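You operate a simulated robot arm through the tools that you are given. There is no shell and no other tool. Be economical: measure what you need, move in short steps, check, and stop when the job is done.

The job below is to be done with a simulated two-armed robot. You get a single attempt, and the scene is never put back.

TASK
Set the heat press up for the wave sheet and the grey pouch.
Fine: switch it on, set the heat and time printed on that sheet, slide the drawer out and lay the pouch in the white outline; do not start it.
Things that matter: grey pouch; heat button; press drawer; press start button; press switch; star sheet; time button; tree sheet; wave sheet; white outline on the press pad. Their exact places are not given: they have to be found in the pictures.

Only the result counts: the job must be done as asked and must still hold three seconds after the hand-in. Knocking over, shifting, dropping, spilling or breaking anything else fails it. Flat cloth is picked up by pressing the open fingertips on it (5 to 10 N) and closing them slowly along it; thin cloth reads only 2 to 8 mm in the jaws.

THE ROBOT
Two 7-joint arms with two-finger parallel grippers on one trunk, on a base that drives. Base frame: it is fixed to the floor where the robot stands at the start and does not move with it; the origin is under the middle of the robot, x ahead of it, y to its left, z up. Units: m, degrees, N and s.
The left shoulder is at the start at [0.07, 0.177, 1.195], the right one opposite. With the tool pointing down near the work surface each hand reaches from about 0.3 to 0.74 m from the robot's upright axis, wherever it stands, measured 20 degrees to its own side. Places, roughly: heat button [0.6, -0.1, 1.2]; press drawer [0.7, -0.2, 1]; press start button [0.7, -0.2, 1.2]; press switch [0.7, -0.1, 1.2]; time button [0.6, -0.2, 1.2]; white outline on the press pad [0.6, -0.2, 1]. Payload 3.43 kg a hand.
The TCP of each hand is the grasp point between the finger pads, 0.03 m short of the fingertips. In the tool frame z runs along the fingers and y along their closing line. The gripper opens to 0.094 m. The fingers are 0.028 m wide and 0.01 m thick; the gripper's body (0.05 by 0.096 m) begins 0.055 m behind the TCP.
Orientation is that of the tool frame in the base frame, as [roll, pitch, yaw] about the fixed x, y, z axes, in that order (R = Rz(yaw) Ry(pitch) Rx(roll)). With the fingers straight down and closing along the base's y, the tool's x points along the base's -x, its y along +y and its z along -z.

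THE INTERFACE
- The arms move only by the tool apply_moves. It takes "left_increments", "right_increments" or both (then of equal length, played together; a hand with none holds still); each is a list of rows, each a list of 7 numbers: the shift along the tool's x, y, z in units of 20 mm (1.0 is 20 mm), then the turn, a rotation vector about the tool's x, y, z in units of 4 degrees (1.0 is 4 degrees), then the gripper command, from -1 (shut) to 1 (fully open), values between in proportion. In form: [[tx, ty, tz, wx, wy, wz, hand], ...]. A call has 1 to 10 rows; each row shifts and turns the commanded pose from where the row before left it, along the tool's axes as they then stand. A call with a number of a shift or a turn outside -1 to 1 is refused whole. A row lasts 0.2 s, in which the tool goes at most 0.05 m and 8.6 degrees; a call with a longer step from one row to the next is refused whole, and so is a gripper value outside its range. Where a pose cannot be reached the arm comes as near as it can. A force on the tool above 60 N (or 10 N above the force at the start of the call, whichever is more), or a blocked arm, ends the call early, and 0.2 s more pass. Each finger travels about 0.153 m/s and halts on what it meets, pressing with about 20 N; the grip force reading is that of the motor and also rises with nothing between the fingers. The clock runs only during rows and for 0.2 s after the last one: add rows that do not move to give the fingers time. It gives the time, the measured TCP pose, the force on the tool (base axes), the opening and the grip force at its end, in the units of the frame above (readings bear some noise), with the torque about the TCP (base axes, N m) and any sound that the robot's microphone picked up, and new pictures: "views" is both (left out), scene, wrist or none (wrist: the cameras of the hands that moved).
- Cameras (640 x 400 px; columns grow to the right, rows downward): "scene" is now at [0.1396, -0.0157, 1.5158]; the picture's right is [-0.14, -0.99, -0.00], its down [-0.54, 0.08, -0.84] and it looks along [0.83, -0.12, -0.55] (base axes); focal length 214 px, centre (320, 200). "left" rides on the left gripper at [0.076, -0.014, -0.103] in its tool frame; the picture's right is [0.18, 0.98, 0.00], its down [-0.75, 0.14, -0.64] and it looks along [-0.63, 0.12, 0.77] (tool axes); focal length 243 px, centre (320, 200). "right" rides on the right gripper at [0.076, 0.014, -0.102] in its tool frame; the picture's right is [-0.18, 0.98, 0.00], its down [-0.75, -0.14, -0.64] and it looks along [-0.63, -0.12, 0.77] (tool axes); focal length 243 px, centre (320, 200).
- slide_trunk(by): slides the trunk up (or, below 0, down) by that many m; the arms and the scene camera ride with it, the base frame stays. It gives what a move gives, with no picture.
- base_move(legs): drives the robot by 1 to 6 legs, each [ahead, turn to the left] in m and degrees, along the robot's own axes; the way and the turn of a leg run together, so that a leg with both is an arc; at most 1.5 m and 180 degrees a leg. The arms and the cameras ride along, it lands a little off, and it stops where it bumps. It gives what a move gives, and a new picture of the scene camera.
- aim_head(pan, tilt): turns the head with the scene camera to pan (to the left, within 86 degrees either way) and tilt (down, from -29 to 69), counted from straight ahead of the robot. It gives what a move gives, and a new picture of the scene camera.
- locate(camera, pixels): there is no depth. For up to 12 entries [column, row, z] of the newest picture of that camera ("zoom" is the newest enlarged one), the place [x, y] in the base frame at which the ray of that pixel passes the height z, good to about 0.002 m. The clock stands still meanwhile.
- inspect(camera, box): a new picture of the part [left, top, right, bottom] of that camera's present view, enlarged. The clock stands still meanwhile.
- close_job(): hands the job in; it is judged then, once.

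Go step by step. Measure first, check grasps and placings, and put right what went wrong. The budget is 80 turns and 260 pictures, counting those below and the enlarged ones. Unless the task says otherwise, let go and move clear before handing in, and close with one line.

The tools are called after ">>>" as name(argument=value, ...) on one line, values as JSON. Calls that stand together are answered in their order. apply_moves: Moves the arms, as the interface text tells. Its arguments: {"type":"object","properties":{"left_increments":{"type":"array","items":{"type":"array","items":{"type":"number"}}},"right_increments":{"type":"array","items":{"type":"array","items":{"type":"number"}}},"views":{"type":"string","enum":["both","scene","wrist","none"]}},"required":[]} The other tools are called the same way: slide_trunk (by) slides the trunk up or down; base_move (legs) drives the base; aim_head (pan, tilt) turns the head that bears the scene camera; locate (camera, pixels) gives the place at which the rays of pixels pass given heights; inspect (camera, box) takes an enlarged picture of a part of a camera's view; close_job () hands the job in.

At the start:

```text
time: 0.0
left_tcp_pos: [0.4227, 0.0259, 1.4438]
left_tcp_rot: [-180.0, 0.2, 180.0]
left_contact_force: [0.5, 0.6, 0.1]
left_torque: [0.0, 0.02, 0.04]
left_grip_width: 0.0942
left_finger_force: 0.0
right_tcp_pos: [0.3808, -0.4149, 0.9997]
right_tcp_rot: [179.9, -0.1, -180.0]
right_contact_force: [0.1, -0.9, -0.7]
right_torque: [0.03, 0.0, -0.01]
right_grip_width: 0.094
right_finger_force: 0.1
trunk travel left (down, up): [-0.775, 0.065]
robot x, y, heading: [0.0025, -0.0017, 0.1]
head pan, tilt: [-8.3, 33.3]
```

scene: 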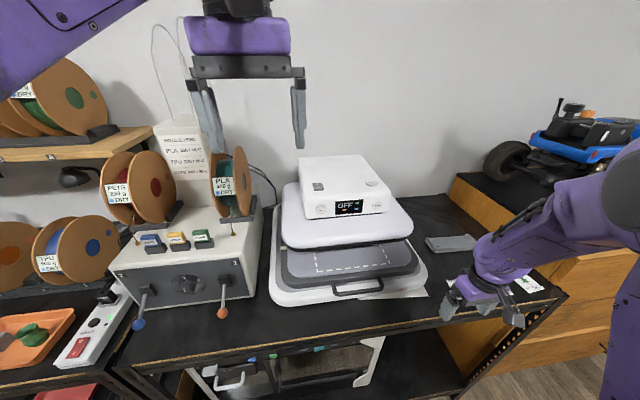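
right: 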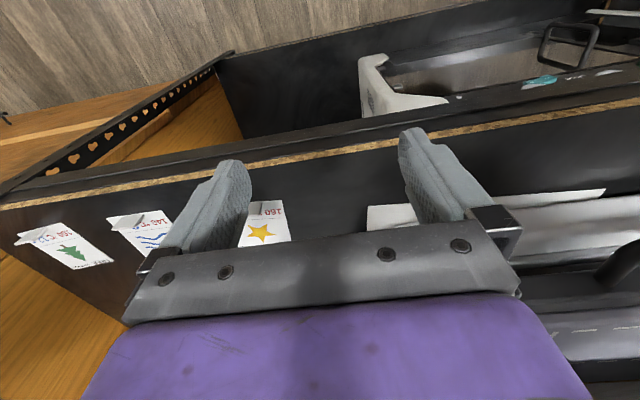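
left: 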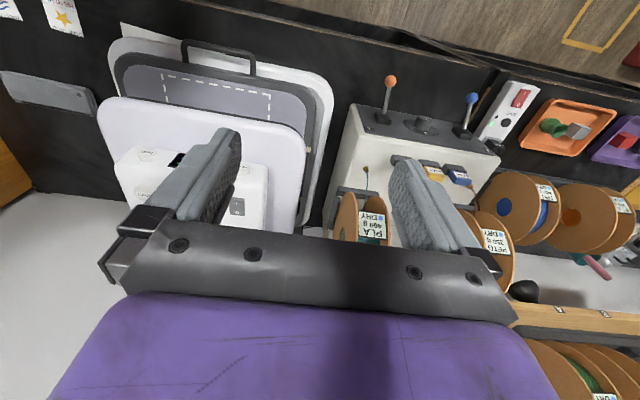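

The press stands at about (340,230) in the scene; the sheets show in the right wrist picture at (65,245), (145,235), (263,225). I'll enlarge the sheets and the press.

>>> inspect(camera="right", box=[0, 180, 320, 290])

>>> inspect(camera="scene", box=[260, 140, 500, 310])

>>> inspect(camera="left", box=[0, 0, 340, 240])

```text
2.00 times, centred on (160, 235) of right
```

zoom: 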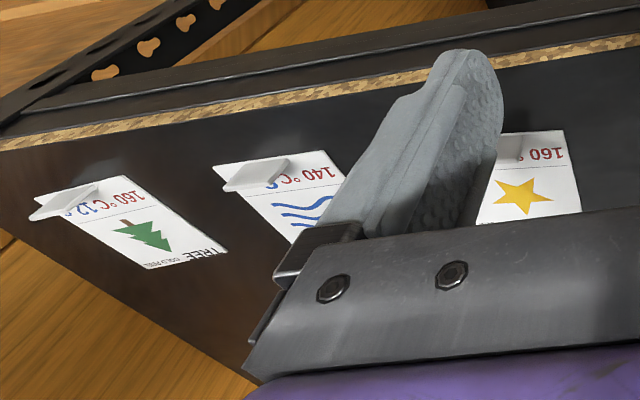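

```text
2.35 times, centred on (380, 225) of scene
```

zoom: 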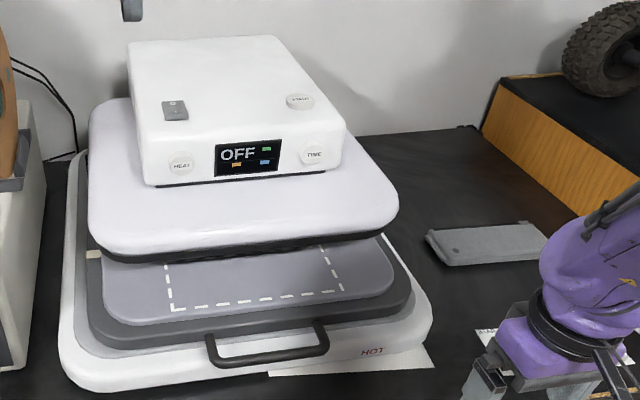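

```text
1.67 times, centred on (170, 120) of left
```

zoom: 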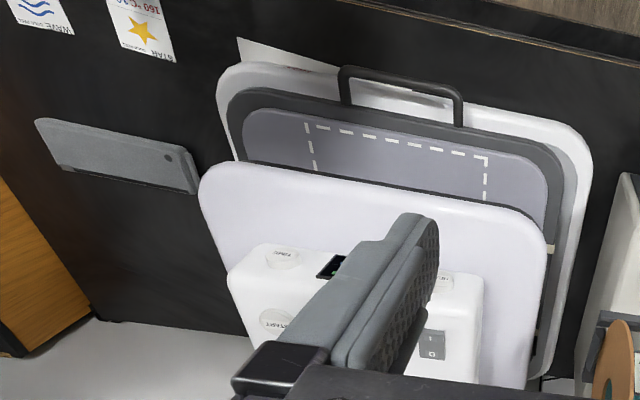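

The heat for the wave sheet reads 140°C, but a small flap hides part of the time. I'll find the table height from two views of the star and then look at the wave sheet from another side.

>>> locate(camera="right", pixels=[[262, 233, 0.85], [262, 233, 0.9], [262, 233, 0.95], [150, 240, 0.85], [150, 240, 0.9]])

>>> locate(camera="left", pixels=[[63.4, 19.4, 0.85], [63.4, 19.4, 0.9], [63.4, 19.4, 0.95], [2, 75, 0.9], [95, 98, 0.9]])

>>> locate(camera="scene", pixels=[[426, 240, 0.9], [475, 238, 0.9], [340, 290, 1.0], [380, 290, 1.0], [320, 209, 1.2], [376, 199, 1.2], [319, 187, 1.22], [371, 183, 1.22]])

```text
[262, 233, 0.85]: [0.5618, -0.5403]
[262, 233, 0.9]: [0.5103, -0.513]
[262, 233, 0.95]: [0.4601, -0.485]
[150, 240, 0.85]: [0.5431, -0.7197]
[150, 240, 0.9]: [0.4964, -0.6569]
```

```text
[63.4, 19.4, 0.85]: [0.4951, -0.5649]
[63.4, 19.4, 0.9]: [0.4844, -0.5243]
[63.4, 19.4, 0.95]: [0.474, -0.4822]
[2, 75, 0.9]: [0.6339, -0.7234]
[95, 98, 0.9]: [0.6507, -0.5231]
```

```text
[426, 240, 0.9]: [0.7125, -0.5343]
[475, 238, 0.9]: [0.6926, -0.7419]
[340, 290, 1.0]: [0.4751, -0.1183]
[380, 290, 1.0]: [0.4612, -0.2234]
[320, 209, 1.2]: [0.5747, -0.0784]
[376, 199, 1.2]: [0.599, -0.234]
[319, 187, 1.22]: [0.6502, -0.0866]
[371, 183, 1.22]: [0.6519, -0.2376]
```

The table is at z≈0.935. The right hand hides the sheets from the scene camera, so I'll raise it 0.2 m and look from above.

>>> apply_moves(right_increments=[[0, 0, -1, 0, 0, 0, 1], [0, 0, -1, 0, 0, 0, 1], [0, 0, -1, 0, 0, 0, 1], [0, 0, -1, 0, 0, 0, 1], [0, 0, -1, 0, 0, 0, 1], [0, 0, -1, 0, 0, 0, 1], [0, 0, -1, 0, 0, 0, 1], [0, 0, -1, 0, 0, 0, 1], [0, 0, -1, 0, 0, 0, 1], [0, 0, -1, 0, 0, 0, 1]])

```text
time: 2.2
left_tcp_pos: [0.4227, 0.0269, 1.4447]
left_tcp_rot: [-179.9, 0.0, 179.9]
left_contact_force: [0.1, 0.7, 0.0]
left_torque: [0.0, 0.01, -0.02]
left_grip_width: 0.094
left_finger_force: 0.1
right_tcp_pos: [0.3816, -0.4148, 1.2009]
right_tcp_rot: [180.0, 0.0, -179.9]
right_contact_force: [1.0, -0.3, 0.8]
right_torque: [0.01, 0.0, 0.0]
right_grip_width: 0.094
right_finger_force: 0.1
trunk travel left (down, up): [-0.775, 0.065]
robot x, y, heading: [0.0016, 0.0048, 0.0]
head pan, tilt: [-8.3, 33.3]
```

scene: 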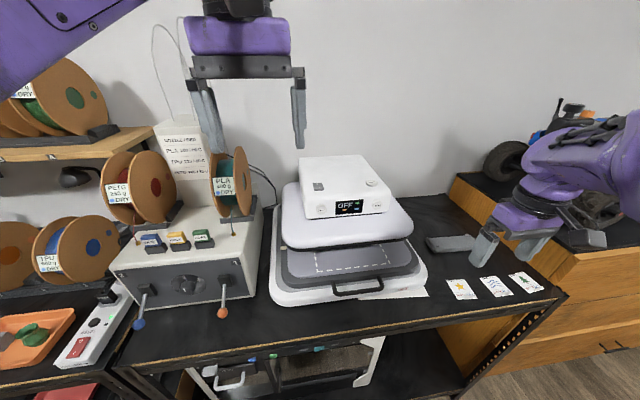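
right: 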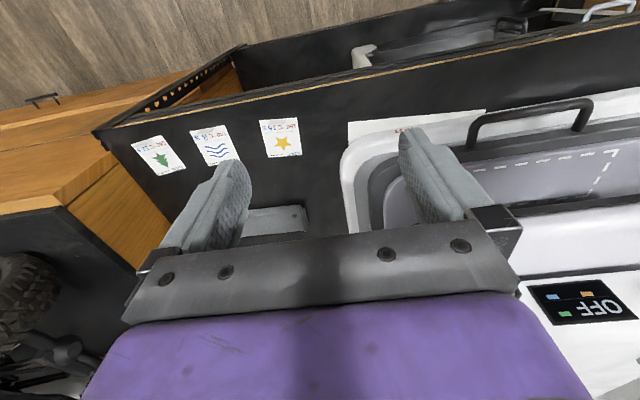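

The sheets show at (215,145) in the wrist view and (495,286) in the scene. I'll enlarge both.

>>> inspect(camera="right", box=[180, 115, 244, 155])

>>> inspect(camera="scene", box=[440, 265, 560, 305])

>>> inspect(camera="right", box=[120, 105, 312, 225])

```text
10.00 times, centred on (212, 135) of right
```

zoom: 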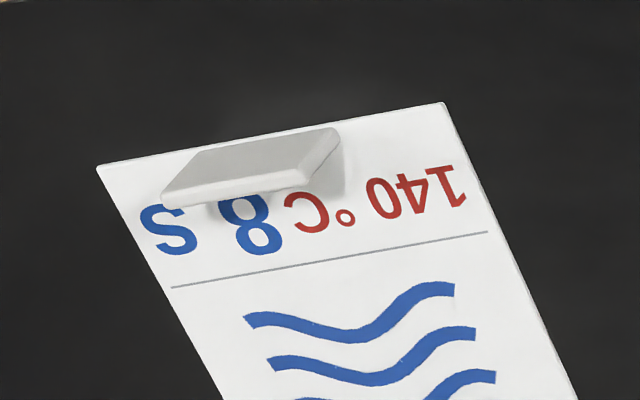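

```text
5.33 times, centred on (500, 285) of scene
```

zoom: 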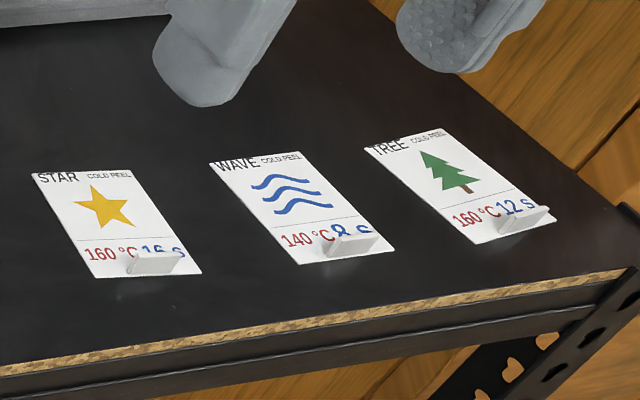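

```text
3.33 times, centred on (216, 165) of right
```

zoom: 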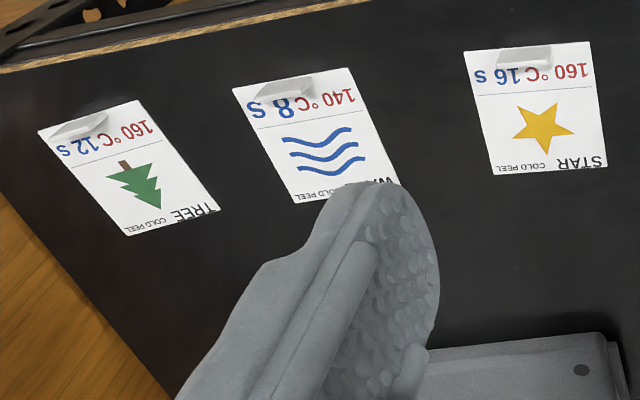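

>>> inspect(camera="right", box=[195, 126, 219, 141])

>>> inspect(camera="scene", box=[290, 150, 418, 230])

>>> inspect(camera="scene", box=[410, 220, 570, 320])

```text
16.00 times, centred on (207, 134) of right
```

zoom: 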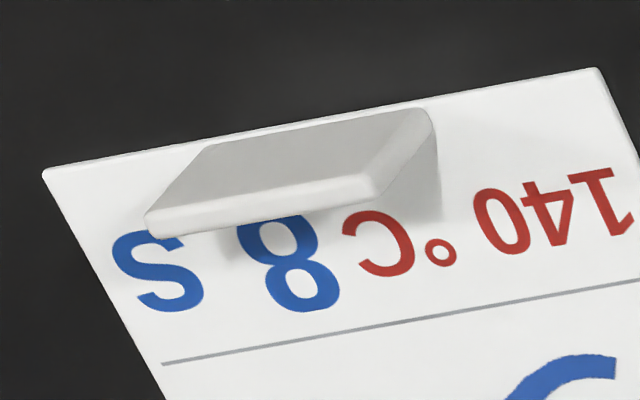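

```text
5.00 times, centred on (354, 190) of scene
```

zoom: 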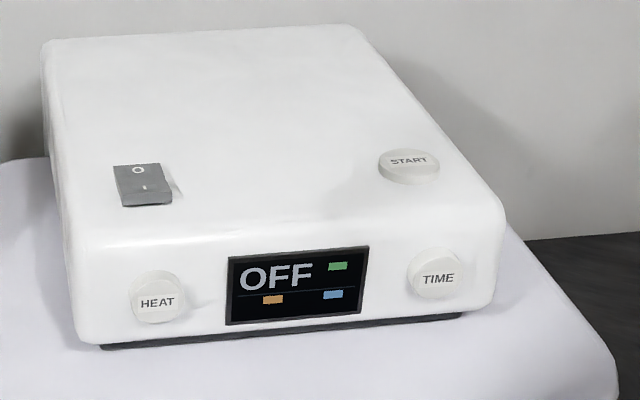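

```text
4.00 times, centred on (490, 270) of scene
```

zoom: 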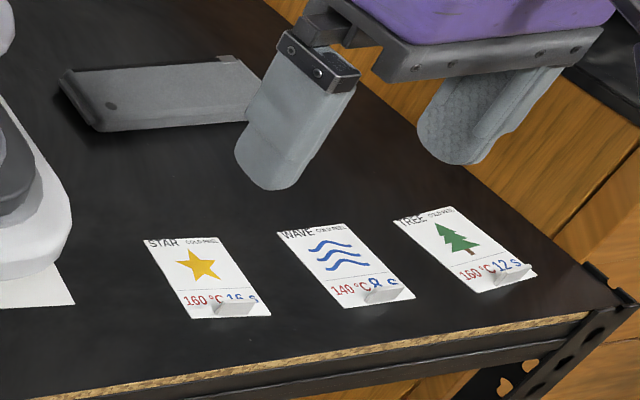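

The wave sheet says 140 °C, 8 s. The near end of the rocker is "I". Now I'll triangulate the switch and buttons using the left and scene views.

>>> locate(camera="scene", pixels=[[319, 190, 1.15], [319, 190, 1.2], [321.4, 210.4, 1.1], [321.4, 210.4, 1.15], [321.4, 210.4, 1.2], [377.4, 206, 1.1], [377.4, 206, 1.15], [377.4, 206, 1.2], [371.6, 182.4, 1.15], [371.6, 182.4, 1.2]])

>>> inspect(camera="left", box=[90, 130, 290, 255])

>>> inspect(camera="right", box=[480, 240, 640, 340])

```text
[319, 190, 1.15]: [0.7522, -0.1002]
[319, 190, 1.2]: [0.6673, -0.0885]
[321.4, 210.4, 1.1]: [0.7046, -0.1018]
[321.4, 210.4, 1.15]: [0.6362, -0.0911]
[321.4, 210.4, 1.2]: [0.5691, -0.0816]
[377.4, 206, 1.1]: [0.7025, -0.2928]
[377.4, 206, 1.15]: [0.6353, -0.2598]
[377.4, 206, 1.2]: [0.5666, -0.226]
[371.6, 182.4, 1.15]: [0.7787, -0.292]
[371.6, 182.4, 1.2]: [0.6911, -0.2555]
```

```text
3.20 times, centred on (190, 192) of left
```

zoom: 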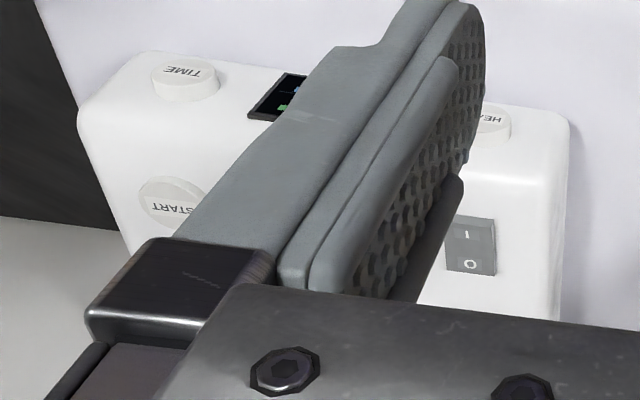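

```text
4.00 times, centred on (560, 290) of right
```

zoom: 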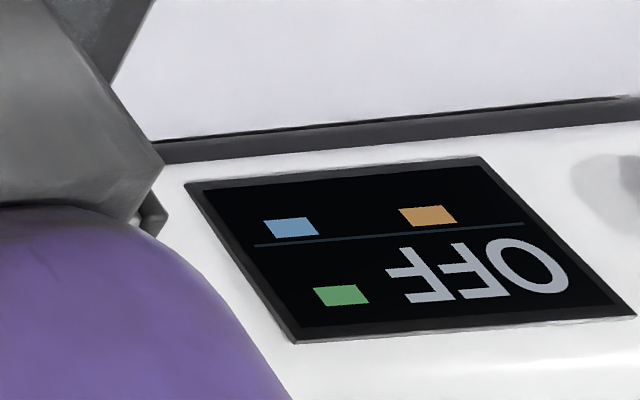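

>>> locate(camera="left", pixels=[[148.1, 153, 1.1], [148.1, 153, 1.15], [148.1, 153, 1.2], [142, 193, 1.15], [142, 193, 1.2], [235.6, 205.5, 1.15], [235.6, 205.5, 1.2], [243.5, 167, 1.1], [243.5, 167, 1.15], [243.5, 167, 1.2]])

```text
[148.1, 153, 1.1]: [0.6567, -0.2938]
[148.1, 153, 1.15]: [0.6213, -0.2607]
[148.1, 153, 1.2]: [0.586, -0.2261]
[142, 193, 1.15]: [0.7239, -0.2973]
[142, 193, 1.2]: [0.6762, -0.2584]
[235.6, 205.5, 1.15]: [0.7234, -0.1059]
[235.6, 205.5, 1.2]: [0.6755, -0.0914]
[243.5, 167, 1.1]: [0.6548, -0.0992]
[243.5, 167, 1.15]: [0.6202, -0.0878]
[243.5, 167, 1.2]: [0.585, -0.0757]
```

Estimates: HEAT ≈ (0.603,-0.084,1.173), TIME ≈ (0.606,-0.246,1.171), switch near half ≈ (0.68,-0.09,1.195). I'll bring the left hand, closed, above the switch.

>>> apply_moves(left_increments=[[-1, -0.585, 0.4, 0, 0, 0, -1], [-1, -0.585, 0.4, 0, 0, 0, -1], [-1, -0.585, 0.4, 0, 0, 0, -1], [-1, -0.585, 0.4, 0, 0, 0, -1], [-1, -0.585, 0.4, 0, 0, 0, -1], [-1, -0.585, 0.4, 0, 0, 0, -1], [-1, -0.585, 0.4, 0, 0, 0, -1], [-1, -0.585, 0.4, 0, 0, 0, -1], [-1, -0.585, 0.4, 0, 0, 0, -1], [-1, -0.585, 0.4, 0, 0, 0, -1]])

```text
time: 4.4
left_tcp_pos: [0.4482, -0.0033, 1.4255]
left_tcp_rot: [-179.7, 0.6, -180.0]
left_contact_force: [-0.3, -0.6, -0.5]
left_torque: [0.02, -0.01, 0.0]
left_grip_width: 0.0
left_finger_force: 19.5
left hand out of reach, approached as far as the arm can: row 1, 2, 3, 4, 5, 6, 7, 8, 9, 10
right_tcp_pos: [0.381, -0.4147, 1.2002]
right_tcp_rot: [-179.9, 0.1, -180.0]
right_contact_force: [0.7, 0.2, -0.6]
right_torque: [0.01, 0.01, -0.01]
right_grip_width: 0.0943
right_finger_force: 0.0
trunk travel left (down, up): [-0.775, 0.065]
robot x, y, heading: [0.0012, -0.0046, -0.2]
head pan, tilt: [-8.3, 33.3]
```

scene: 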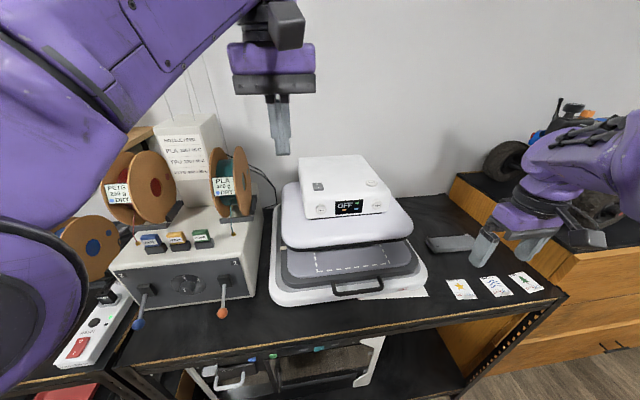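
left: 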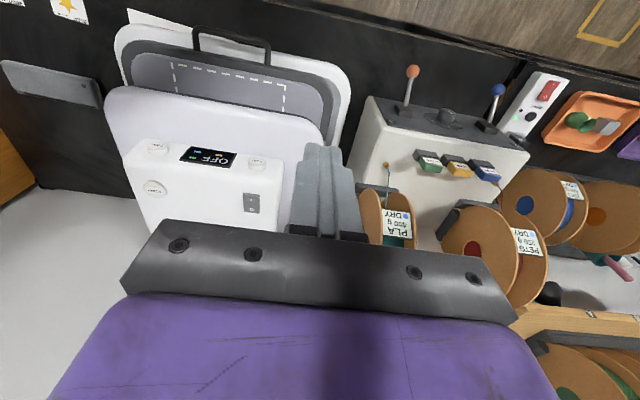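

The straight-down pose is out of reach this high. I'll tilt the left hand forward 40°, which frees reach and also fits the sloped front.

>>> apply_moves(left_increments=[[0, 0, 0, 0, -1, 0, -1], [0, 0, 0, 0, -1, 0, -1], [0, 0, 0, 0, -1, 0, -1], [0, 0, 0, 0, -1, 0, -1], [0, 0, 0, 0, -1, 0, -1], [0, 0, 0, 0, -1, 0, -1], [0, 0, 0, 0, -1, 0, -1], [0, 0, 0, 0, -1, 0, -1], [0, 0, 0, 0, -1, 0, -1], [0, 0, 0, 0, -1, 0, -1]], views="wrist")

```text
time: 6.6
left_tcp_pos: [0.4479, -0.0018, 1.4271]
left_tcp_rot: [-179.9, 40.1, -179.9]
left_contact_force: [0.1, 0.1, -0.6]
left_torque: [0.01, 0.02, -0.01]
left_grip_width: 0.0
left_finger_force: 19.6
right_tcp_pos: [0.3818, -0.4146, 1.2013]
right_tcp_rot: [-179.9, -0.1, 179.9]
right_contact_force: [-1.1, 0.0, 0.2]
right_torque: [-0.01, 0.0, 0.02]
right_grip_width: 0.0942
right_finger_force: 0.1
trunk travel left (down, up): [-0.775, 0.065]
robot x, y, heading: [-0.001, -0.0008, 0.1]
head pan, tilt: [-8.3, 33.3]
```

left: 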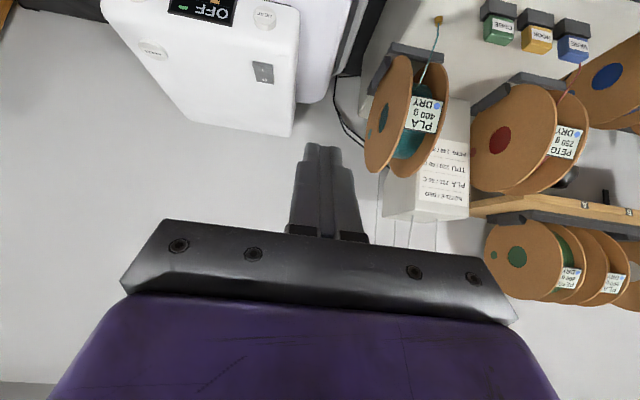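

>>> inspect(camera="left", box=[100, 0, 308, 130])

```text
3.08 times, centred on (204, 65) of left
```

zoom: 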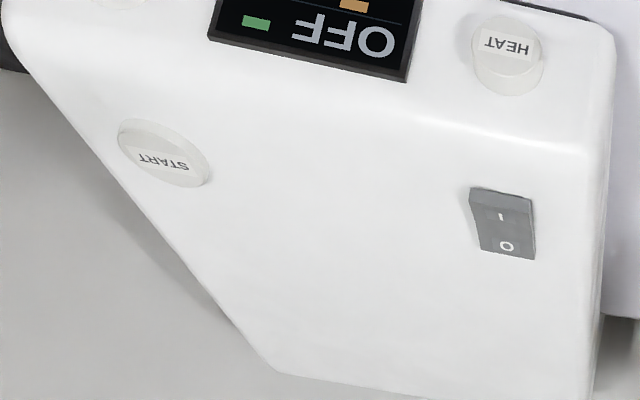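

>>> locate(camera="zoom", pixels=[[502, 214, 1.19], [502, 214, 1.21], [500, 196, 1.2], [508, 258, 1.2], [473, 225, 1.2], [536, 230, 1.2], [507, 45, 1.15], [507, 45, 1.17], [507, 45, 1.19]])

>>> inspect(camera="scene", box=[302, 170, 350, 200])

```text
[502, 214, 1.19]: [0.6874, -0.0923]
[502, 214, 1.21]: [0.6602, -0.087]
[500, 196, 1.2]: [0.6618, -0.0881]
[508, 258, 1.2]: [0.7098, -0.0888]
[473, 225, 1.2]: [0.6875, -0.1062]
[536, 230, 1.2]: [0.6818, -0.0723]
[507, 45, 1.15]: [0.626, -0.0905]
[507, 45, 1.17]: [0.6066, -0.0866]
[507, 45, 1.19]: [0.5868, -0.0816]
```

```text
13.33 times, centred on (326, 185) of scene
```

zoom: 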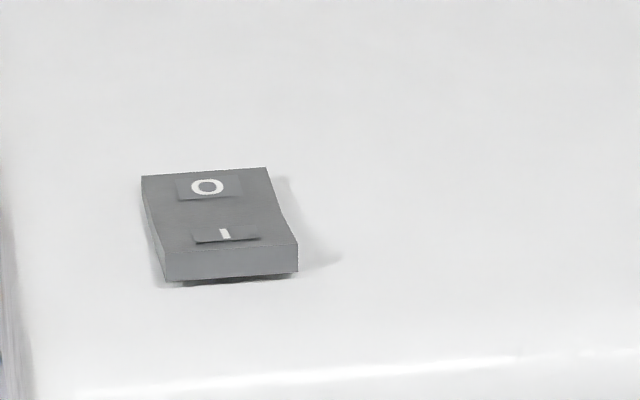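

The switch near half is at ≈(0.672,-0.09,1.203) and raised. I'll move the tilted left hand most of the way to just above it.

>>> apply_moves(left_increments=[[-0.375, -0.44, 1, 0, 0, 0, -1], [-0.375, -0.44, 1, 0, 0, 0, -1], [-0.375, -0.44, 1, 0, 0, 0, -1], [-0.375, -0.44, 1, 0, 0, 0, -1], [-0.375, -0.44, 1, 0, 0, 0, -1], [-0.375, -0.44, 1, 0, 0, 0, -1], [-0.375, -0.44, 1, 0, 0, 0, -1], [-0.375, -0.44, 1, 0, 0, 0, -1], [-0.375, -0.44, 1, 0, 0, 0, -1], [-0.375, -0.44, 1, 0, 0, 0, -1]])

```text
time: 9.0
left_tcp_pos: [0.653, -0.0486, 1.3412]
left_tcp_rot: [-175.2, 39.9, -173.3]
left_contact_force: [0.0, 0.3, 0.3]
left_torque: [0.05, -0.01, 0.02]
left_grip_width: 0.0
left_finger_force: 19.4
right_tcp_pos: [0.3801, -0.4162, 1.2007]
right_tcp_rot: [179.9, 0.0, -180.0]
right_contact_force: [0.0, -0.1, 0.2]
right_torque: [0.01, 0.03, 0.01]
right_grip_width: 0.0941
right_finger_force: 0.2
trunk travel left (down, up): [-0.775, 0.065]
robot x, y, heading: [0.0012, -0.0033, -0.2]
head pan, tilt: [-8.3, 33.3]
stopped in row 10 (left hand): the arm was blocked; the commanded pose is now the measured one
```

scene: 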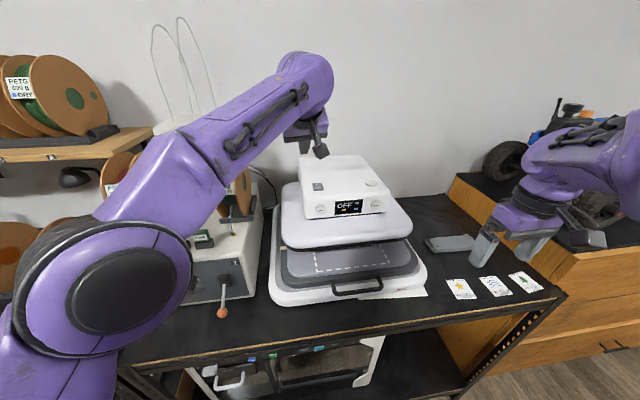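
left: 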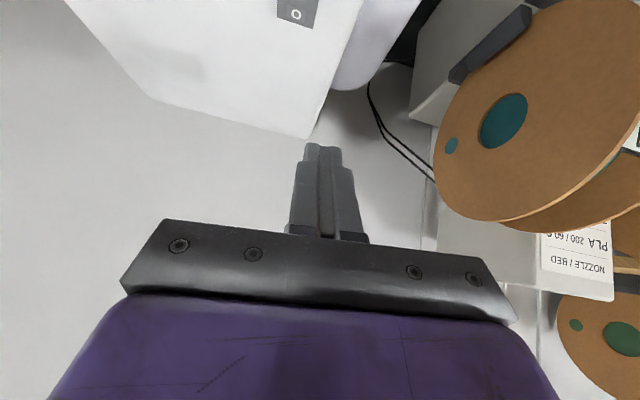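

The left arm got blocked (near its limits, close to the spools). The right shoulder is nearer the press, so I'll back the left hand out along its way and use the right hand.

>>> apply_moves(left_increments=[[0.375, 0.44, -1, 0, 0, 0, -1], [0.375, 0.44, -1, 0, 0, 0, -1], [0.375, 0.44, -1, 0, 0, 0, -1], [0.375, 0.44, -1, 0, 0, 0, -1], [0.375, 0.44, -1, 0, 0, 0, -1], [0.375, 0.44, -1, 0, 0, 0, -1], [0.375, 0.44, -1, 0, 0, 0, -1], [0.375, 0.44, -1, 0, 0, 0, -1], [0.375, 0.44, -1, 0, 0, 0, -1], [0.375, 0.44, -1, 0, 0, 0, -1]], right_increments=[[0, 0, -0.5, 0, -1, 0, -1], [0, 0, -0.5, 0, -1, 0, -1], [0, 0, -0.5, 0, -1, 0, -1], [0, 0, -0.5, 0, -1, 0, -1], [0, 0, -0.5, 0, -1, 0, -1], [0, 0, -0.5, 0, -1, 0, -1], [0, 0, -0.5, 0, -1, 0, -1], [0, 0, -0.5, 0, -1, 0, -1], [0, 0, -0.5, 0, -1, 0, -1], [0, 0, -0.5, 0, -1, 0, -1]])

```text
time: 11.2
left_tcp_pos: [0.4606, 0.0333, 1.4403]
left_tcp_rot: [-175.4, 40.0, -173.8]
left_contact_force: [-0.5, 0.7, 0.2]
left_torque: [-0.01, -0.01, -0.01]
left_grip_width: 0.0003
left_finger_force: 19.5
right_tcp_pos: [0.3778, -0.4662, 1.2865]
right_tcp_rot: [179.3, 40.2, 179.4]
right_contact_force: [0.2, 0.3, 0.3]
right_torque: [0.01, 0.03, 0.03]
right_grip_width: 0.0001
right_finger_force: 20.1
right hand out of reach, approached as far as the arm can: row 4, 5, 6, 7, 8, 9, 10
trunk travel left (down, up): [-0.775, 0.065]
robot x, y, heading: [-0.0008, 0.0027, 0.2]
head pan, tilt: [-8.3, 33.3]
```

scene: 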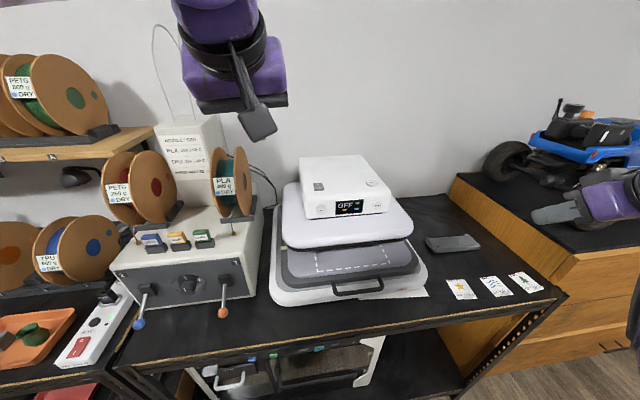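
right: 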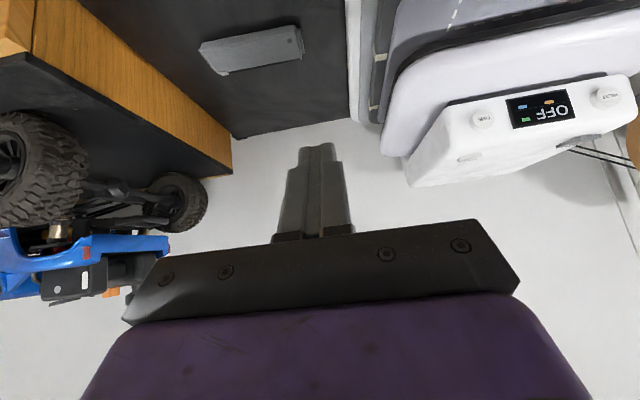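
left: 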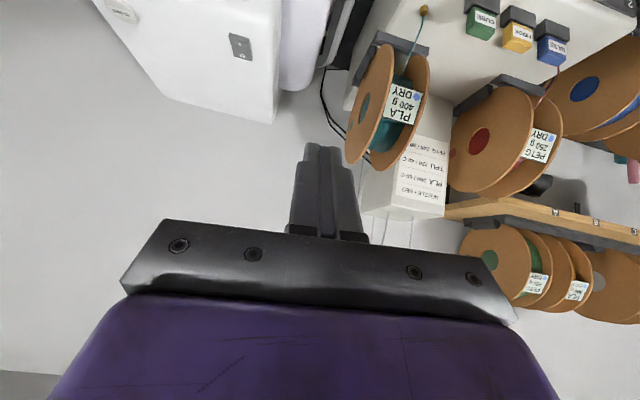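

Nothing has been disturbed. I'll move the left hand aside to the left and bring the right hand toward the switch.

>>> apply_moves(left_increments=[[0.38, 1, -0.32, 0, 0, 0, -1], [0.38, 1, -0.32, 0, 0, 0, -1], [0.38, 1, -0.32, 0, 0, 0, -1], [0.38, 1, -0.32, 0, 0, 0, -1], [0.38, 1, -0.32, 0, 0, 0, -1], [0.38, 1, -0.32, 0, 0, 0, -1], [0.38, 1, -0.32, 0, 0, 0, -1], [0.38, 1, -0.32, 0, 0, 0, -1], [0.38, 1, -0.32, 0, 0, 0, -1], [0.38, 1, -0.32, 0, 0, 0, -1]], right_increments=[[-0.5, 1, 0.49, 0, 0, 0, -1], [-0.5, 1, 0.49, 0, 0, 0, -1], [-0.5, 1, 0.49, 0, 0, 0, -1], [-0.5, 1, 0.49, 0, 0, 0, -1], [-0.5, 1, 0.49, 0, 0, 0, -1], [-0.5, 1, 0.49, 0, 0, 0, -1], [-0.5, 1, 0.49, 0, 0, 0, -1], [-0.5, 1, 0.49, 0, 0, 0, -1], [-0.5, 1, 0.49, 0, 0, 0, -1], [-0.5, 1, 0.49, 0, 0, 0, -1]], views="wrist")

```text
time: 13.4
left_tcp_pos: [0.3498, 0.2304, 1.4265]
left_tcp_rot: [-175.2, 39.9, -173.7]
left_contact_force: [0.6, 0.8, 0.5]
left_torque: [-0.05, -0.01, -0.04]
left_grip_width: 0.0001
left_finger_force: 20.1
right_tcp_pos: [0.5524, -0.3163, 1.2695]
right_tcp_rot: [178.9, 39.9, 178.9]
right_contact_force: [-0.7, 0.6, 0.1]
right_torque: [0.0, -0.02, 0.0]
right_grip_width: 0.0
right_finger_force: 20.0
right hand out of reach, approached as far as the arm can: row 1, 2, 3, 4, 5, 6, 7
trunk travel left (down, up): [-0.775, 0.065]
robot x, y, heading: [0.0014, -0.0009, -0.2]
head pan, tilt: [-8.3, 33.3]
```

right: 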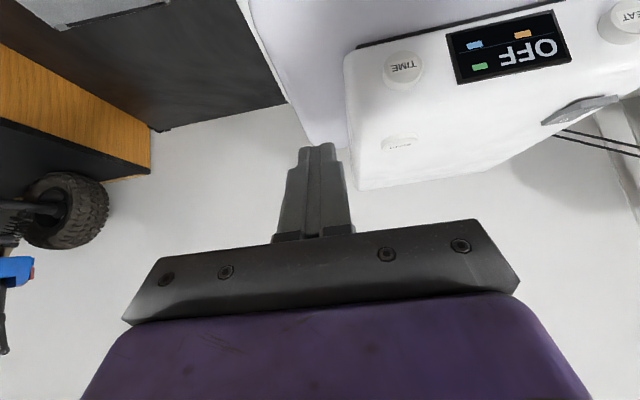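
left: 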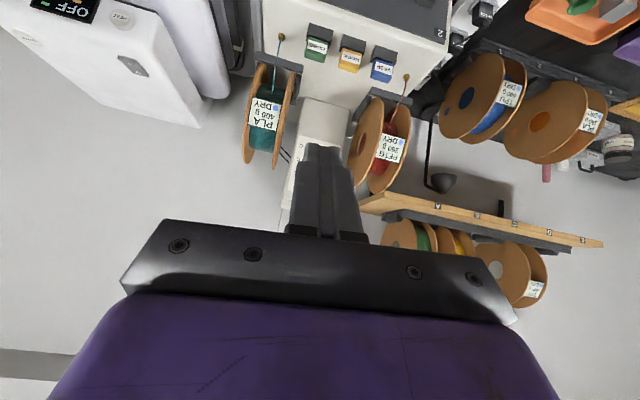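

>>> apply_moves(right_increments=[[-0.3, 1, 0.09, 0, 0, 0, -1], [-0.3, 1, 0.09, 0, 0, 0, -1], [-0.3, 1, 0.09, 0, 0, 0, -1], [-0.3, 1, 0.09, 0, 0, 0, -1], [-0.3, 1, 0.09, 0, 0, 0, -1], [-0.3, 1, 0.09, 0, 0, 0, -1], [-0.3, 1, 0.09, 0, 0, 0, -1], [-0.3, 1, 0.09, 0, 0, 0, -1], [-0.3, 1, 0.09, 0, 0, 0, -1], [-0.3, 1, 0.09, 0, 0, 0, -1]], views="both")

```text
time: 15.6
left_tcp_pos: [0.3514, 0.2275, 1.4273]
left_tcp_rot: [-175.4, 39.9, -173.7]
left_contact_force: [0.5, -0.3, 0.5]
left_torque: [-0.02, -0.03, 0.02]
left_grip_width: 0.0
left_finger_force: 19.8
right_tcp_pos: [0.6217, -0.1228, 1.2998]
right_tcp_rot: [178.3, 40.3, 178.8]
right_contact_force: [0.2, 0.0, 0.5]
right_torque: [-0.02, -0.04, 0.02]
right_grip_width: 0.0
right_finger_force: 20.1
right hand out of reach, approached as far as the arm can: row 1, 2, 4
trunk travel left (down, up): [-0.775, 0.065]
robot x, y, heading: [-0.0025, -0.0052, 0.1]
head pan, tilt: [-8.3, 33.3]
```

scene: 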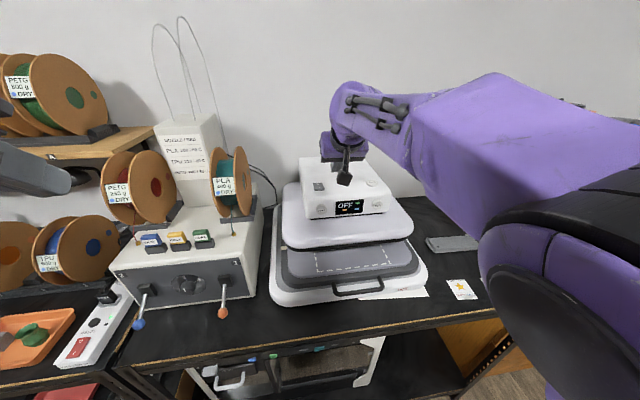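
right: 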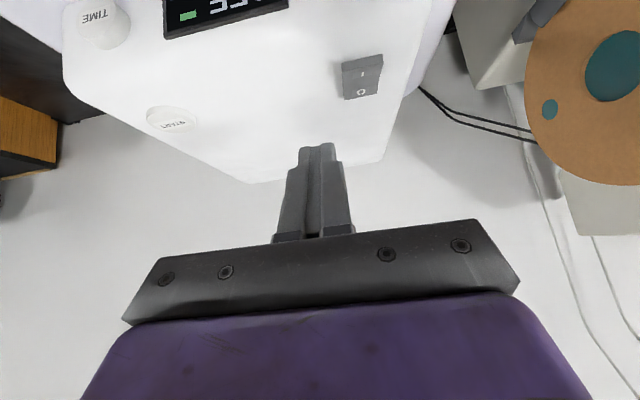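

The right hand works well here; the switch is at (362,77) in the wrist view. I'll refine its place.

>>> inspect(camera="right", box=[320, 40, 400, 110])

>>> locate(camera="right", pixels=[[361, 73, 1.19], [361, 73, 1.2], [361, 73, 1.21], [362, 96, 1.2], [360, 66, 1.2], [98, 18, 1.17], [171, 120, 1.21]])

>>> locate(camera="scene", pixels=[[318.9, 187.6, 1.19], [318.9, 187.6, 1.2], [318.9, 187.6, 1.21]])

```text
5.71 times, centred on (360, 75) of right
```

zoom: 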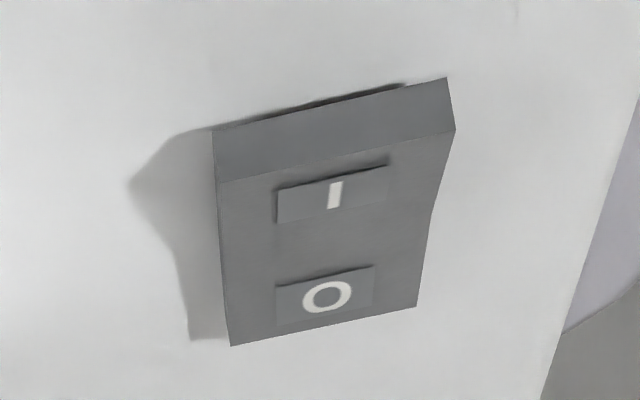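

```text
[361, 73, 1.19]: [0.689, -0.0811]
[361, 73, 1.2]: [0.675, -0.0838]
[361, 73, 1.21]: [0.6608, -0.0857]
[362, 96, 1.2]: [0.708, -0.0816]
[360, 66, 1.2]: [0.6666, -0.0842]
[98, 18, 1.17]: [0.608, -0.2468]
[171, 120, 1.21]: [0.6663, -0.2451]
```

```text
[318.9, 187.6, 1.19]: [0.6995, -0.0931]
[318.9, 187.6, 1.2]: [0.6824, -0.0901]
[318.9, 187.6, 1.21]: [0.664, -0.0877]
```

>>> apply_moves(right_increments=[[0.055, 0.6, 0.93, 0, 0, 0, -1], [0.055, 0.6, 0.93, 0, 0, 0, -1], [0.055, 0.6, 0.93, 0, 0, 0, -1], [0, 0, 0, 0, 0, 0, -1]], views="both")

>>> inspect(camera="scene", box=[290, 150, 402, 220])

```text
time: 16.6
left_tcp_pos: [0.3517, 0.2263, 1.4275]
left_tcp_rot: [-175.4, 39.9, -173.7]
left_contact_force: [0.4, 0.5, -0.6]
left_torque: [-0.02, 0.02, 0.02]
left_grip_width: 0.0001
left_finger_force: 20.1
right_tcp_pos: [0.6564, -0.0957, 1.265]
right_tcp_rot: [176.8, 40.7, 177.1]
right_contact_force: [0.9, 0.2, 0.0]
right_torque: [0.04, 0.0, 0.03]
right_grip_width: 0.0002
right_finger_force: 20.1
trunk travel left (down, up): [-0.775, 0.065]
robot x, y, heading: [0.003, 0.0021, 0.2]
head pan, tilt: [-8.3, 33.3]
```

scene: 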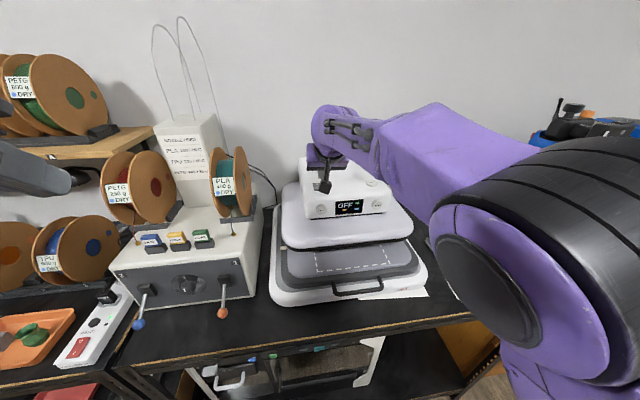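
right: 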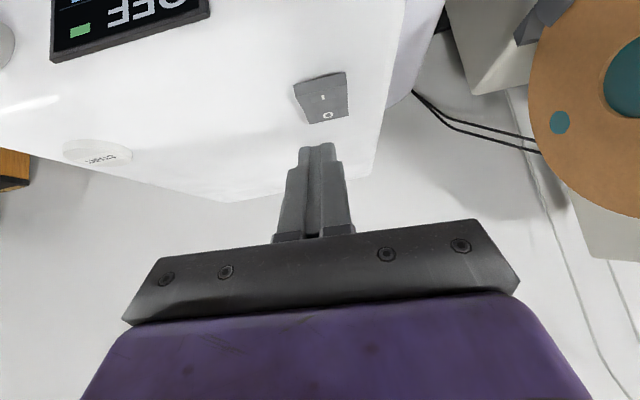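

```text
5.71 times, centred on (346, 185) of scene
```

zoom: 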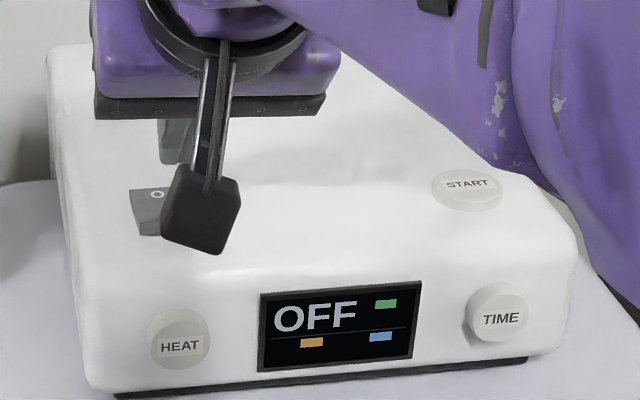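

The tip is over the near half. I'll lower vertically, slowly.

>>> apply_moves(right_increments=[[0.155, 0.3, 0.153, 0, 0, 0, -1], [0.155, 0.1, 0.153, 0, 0, 0, -1], [0.155, 0, 0.153, 0, 0, 0, -1], [0.155, 0, 0.153, 0, 0, 0, -1], [0.129, 0, 0.153, 0, 0, 0, -1], [0.129, 0, 0.153, 0, 0, 0, -1], [0.129, 0, 0.153, 0, 0, 0, -1], [0, 0, 0, 0, 0, 0, -1]], views="none")

>>> inspect(camera="scene", box=[290, 150, 402, 220])

```text
time: 18.0
left_tcp_pos: [0.3485, 0.2266, 1.4269]
left_tcp_rot: [-175.4, 40.0, -173.8]
left_contact_force: [-0.6, -0.6, 0.3]
left_torque: [-0.03, -0.03, -0.02]
left_grip_width: 0.0
left_finger_force: 19.9
right_tcp_pos: [0.6574, -0.0909, 1.2445]
right_tcp_rot: [176.7, 41.9, 176.4]
right_contact_force: [-5.4, 0.0, 10.7]
right_torque: [-0.01, 0.09, -0.02]
right_grip_width: 0.0
right_finger_force: 20.4
trunk travel left (down, up): [-0.775, 0.065]
robot x, y, heading: [-0.0001, -0.0029, 0.3]
head pan, tilt: [-8.3, 33.3]
stopped in row 7 (right hand): the force on the tool passed its limit at 62 N (the readings are from after the stop); the commanded pose is now the measured one
```

```text
5.71 times, centred on (346, 185) of scene
```

zoom: 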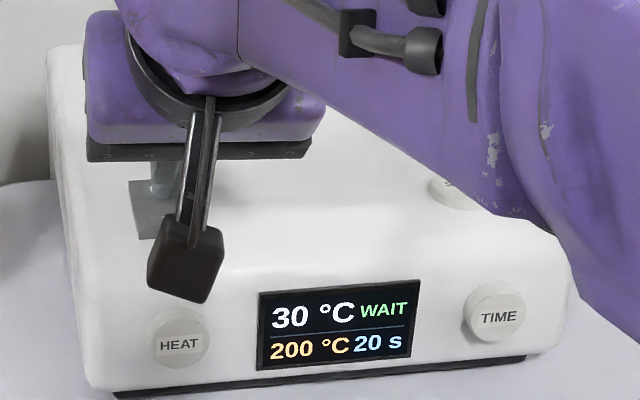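

The press is on: it shows 30 °C WAIT, set 200 °C / 20 s. Next I retreat and line up in front of HEAT.

>>> apply_moves(right_increments=[[0, 0, -1, 0, 0, 0, -1], [0, 0, -1, 0, 0, 0, -1], [0.87, 0.06, 0, 0, 0, 0, -1], [0.87, 0.06, 0, 0, 0, 0, -1], [0.87, 0.06, 0, 0, 0, 0, -1], [0.87, 0.06, 0, 0, 0, 0, -1], [0.87, 0.06, 0, 0, 0, 0, -1], [0, 0, 0, 0, 0, 0, -1]], views="wrist")

>>> inspect(camera="scene", box=[290, 150, 402, 220])

```text
time: 19.8
left_tcp_pos: [0.3516, 0.2271, 1.4275]
left_tcp_rot: [-175.4, 39.9, -173.9]
left_contact_force: [-0.9, 0.1, 0.1]
left_torque: [0.02, -0.03, -0.01]
left_grip_width: 0.0
left_finger_force: 20.3
right_tcp_pos: [0.5693, -0.08, 1.2124]
right_tcp_rot: [177.2, 41.4, 176.9]
right_contact_force: [1.0, 0.3, 0.1]
right_torque: [0.0, 0.01, 0.04]
right_grip_width: 0.0001
right_finger_force: 19.8
trunk travel left (down, up): [-0.775, 0.065]
robot x, y, heading: [0.0004, 0.0006, -0.1]
head pan, tilt: [-8.3, 33.3]
```

right: 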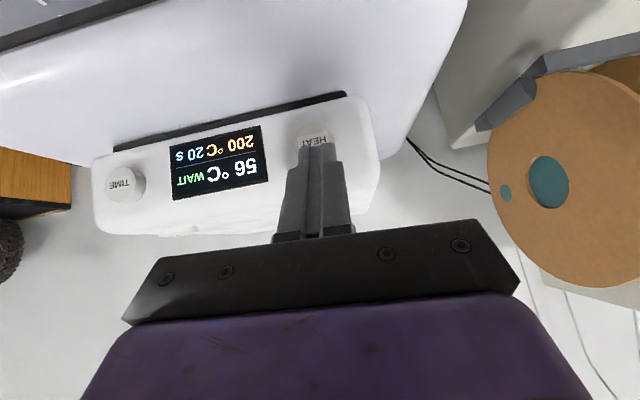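

```text
5.71 times, centred on (346, 185) of scene
```

zoom: 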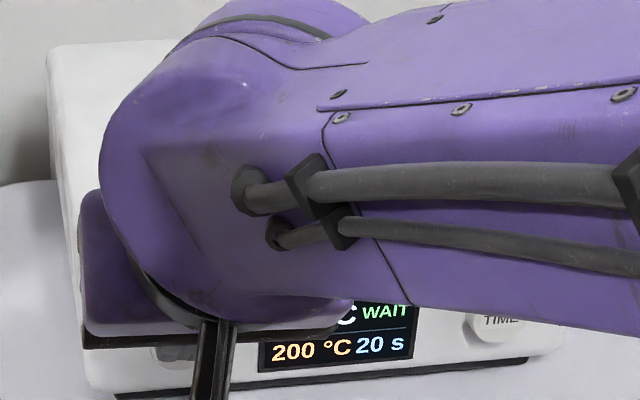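

The tip is about 20 mm in front of HEAT. I'll push along the tool and then back off 10 mm.

>>> apply_moves(right_increments=[[0, -0.1, 0.3, 0, 0, 0, -1], [0, -0.1, 0.3, 0, 0, 0, -1], [0, 0, 0.2, 0, 0, 0, -1], [0, 0, 0.2, 0, 0, 0, -1], [0, 0, 0.15, 0, 0, 0, -1], [0, 0, 0.15, 0, 0, 0, -1]], views="wrist")

```text
time: 21.2
left_tcp_pos: [0.3468, 0.2262, 1.4296]
left_tcp_rot: [-175.4, 40.3, -173.7]
left_contact_force: [0.1, 1.1, 0.3]
left_torque: [0.03, 0.01, 0.02]
left_grip_width: 0.0
left_finger_force: 20.4
right_tcp_pos: [0.5801, -0.0851, 1.1932]
right_tcp_rot: [177.5, 41.1, 177.0]
right_contact_force: [-5.1, 0.3, -0.5]
right_torque: [0.0, -0.16, -0.01]
right_grip_width: 0.0001
right_finger_force: 20.0
trunk travel left (down, up): [-0.775, 0.065]
robot x, y, heading: [-0.001, -0.0029, 0.0]
head pan, tilt: [-8.3, 33.3]
heard: click
```

right: 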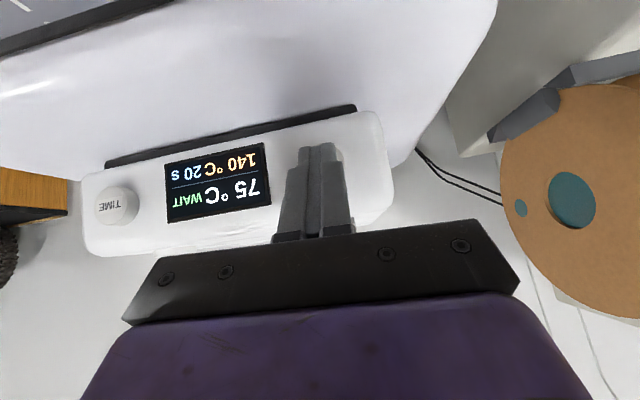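

A click, and the display now reads 140 °C. I'll back off, check it, and slide over to in front of TIME.

>>> apply_moves(right_increments=[[0, 0, -0.7, 0, 0, 0, -1], [0, 0, -0.7, 0, 0, 0, -1], [0, -1, 0, 0, 0, 0, -1], [0, -1, 0, 0, 0, 0, -1], [0, -1, 0, 0, 0, 0, -1], [0, -1, 0, 0, 0, 0, -1], [0, -1, 0, 0, 0, 0, -1], [0, -1, 0, 0, 0, 0, -1], [0, -1, 0, 0, 0, 0, -1], [0, -1, 0, 0, 0, 0, -1]], views="wrist")

```text
time: 23.4
left_tcp_pos: [0.3514, 0.2247, 1.4273]
left_tcp_rot: [-175.4, 39.8, -173.8]
left_contact_force: [-0.2, -0.3, 0.0]
left_torque: [0.02, -0.04, 0.02]
left_grip_width: 0.0
left_finger_force: 20.0
right_tcp_pos: [0.5618, -0.2479, 1.2095]
right_tcp_rot: [177.2, 41.4, 176.9]
right_contact_force: [0.2, -1.0, 0.1]
right_torque: [-0.03, -0.03, 0.01]
right_grip_width: 0.0001
right_finger_force: 20.1
trunk travel left (down, up): [-0.775, 0.065]
robot x, y, heading: [-0.0, -0.0026, -0.2]
head pan, tilt: [-8.3, 33.3]
```

right: 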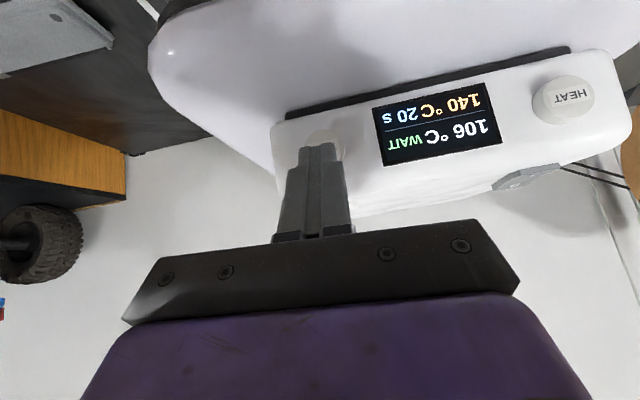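

Set heat is 140 °C. Now I press TIME.

>>> apply_moves(right_increments=[[0, 0.1, 0.4, 0, 0, 0, -1], [0, 0, 0.3, 0, 0, 0, -1], [0, 0, 0.2, 0, 0, 0, -1], [0, 0, 0.15, 0, 0, 0, -1], [0, 0, 0.15, 0, 0, 0, -1]], views="wrist")

```text
time: 24.6
left_tcp_pos: [0.3514, 0.2263, 1.4277]
left_tcp_rot: [-175.4, 39.9, -173.8]
left_contact_force: [1.0, -0.5, 0.5]
left_torque: [-0.02, -0.01, 0.04]
left_grip_width: 0.0001
left_finger_force: 20.0
right_tcp_pos: [0.578, -0.2424, 1.1921]
right_tcp_rot: [177.2, 41.4, 177.0]
right_contact_force: [-1.8, 0.7, 0.1]
right_torque: [0.0, 0.01, 0.01]
right_grip_width: 0.0
right_finger_force: 19.7
trunk travel left (down, up): [-0.775, 0.065]
robot x, y, heading: [-0.0035, -0.0041, -0.0]
head pan, tilt: [-8.3, 33.3]
heard: click
```

right: 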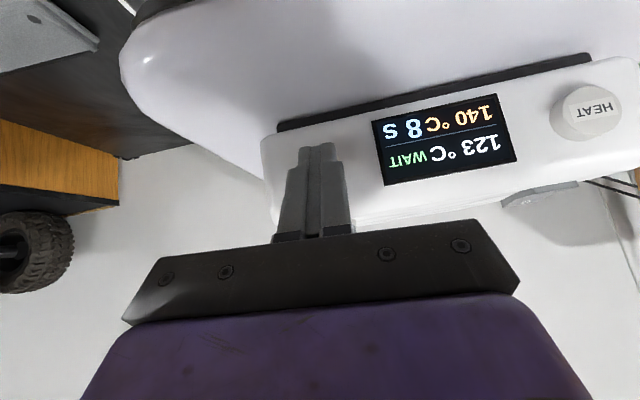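

The display reads 140 °C and 8 s. I'll back away, up and toward the robot, to view the drawer handle.

>>> apply_moves(right_increments=[[0, 0, -1, 0, 0, 0, -1], [0, 0, -1, 0, 0, 0, -1], [0.6, 0, -0.8, 0, 1, 0, -1], [0.6, 0, -0.8, 0, 1, 0, -1], [0.6, 0, -0.8, 0, 1, 0, -1], [0.6, 0, -0.8, 0, 1, 0, 0], [0.6, 0, -0.8, 0, 1, 0, 1], [0.6, 0, -0.2, 0, 1, 0, 1], [0.6, 0, 0, 0, 1, 0, 1], [0.6, 0, 0, 0, 1, 0, 1]], views="both")

>>> inspect(camera="scene", box=[260, 200, 452, 320])

```text
time: 26.8
left_tcp_pos: [0.3506, 0.2274, 1.4267]
left_tcp_rot: [-175.4, 39.9, -173.8]
left_contact_force: [0.1, -0.7, -0.8]
left_torque: [0.0, 0.01, 0.04]
left_grip_width: 0.0001
left_finger_force: 20.0
right_tcp_pos: [0.423, -0.2421, 1.2467]
right_tcp_rot: [178.0, 9.4, 178.5]
right_contact_force: [0.0, 0.7, -0.4]
right_torque: [-0.01, -0.02, 0.01]
right_grip_width: 0.0941
right_finger_force: 0.0
trunk travel left (down, up): [-0.775, 0.065]
robot x, y, heading: [0.0016, 0.0011, -0.0]
head pan, tilt: [-8.3, 33.3]
```

scene: 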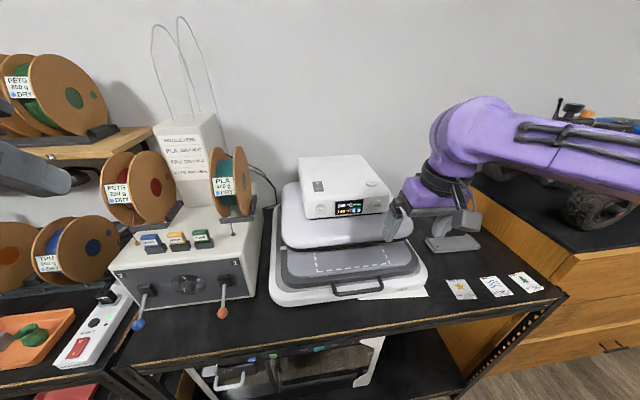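
right: 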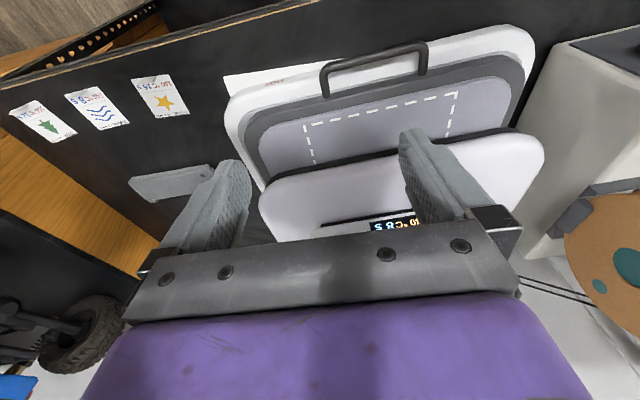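

```text
3.33 times, centred on (356, 260) of scene
```

zoom: 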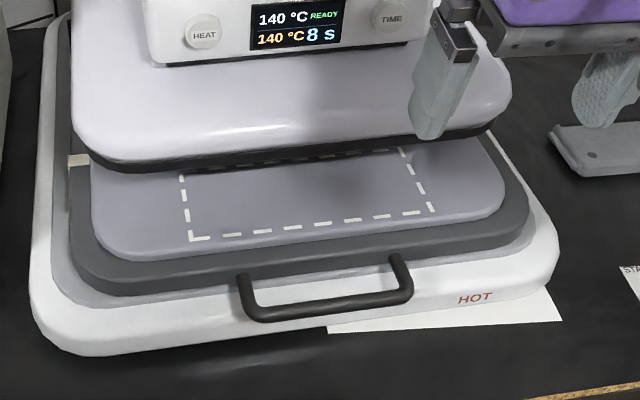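

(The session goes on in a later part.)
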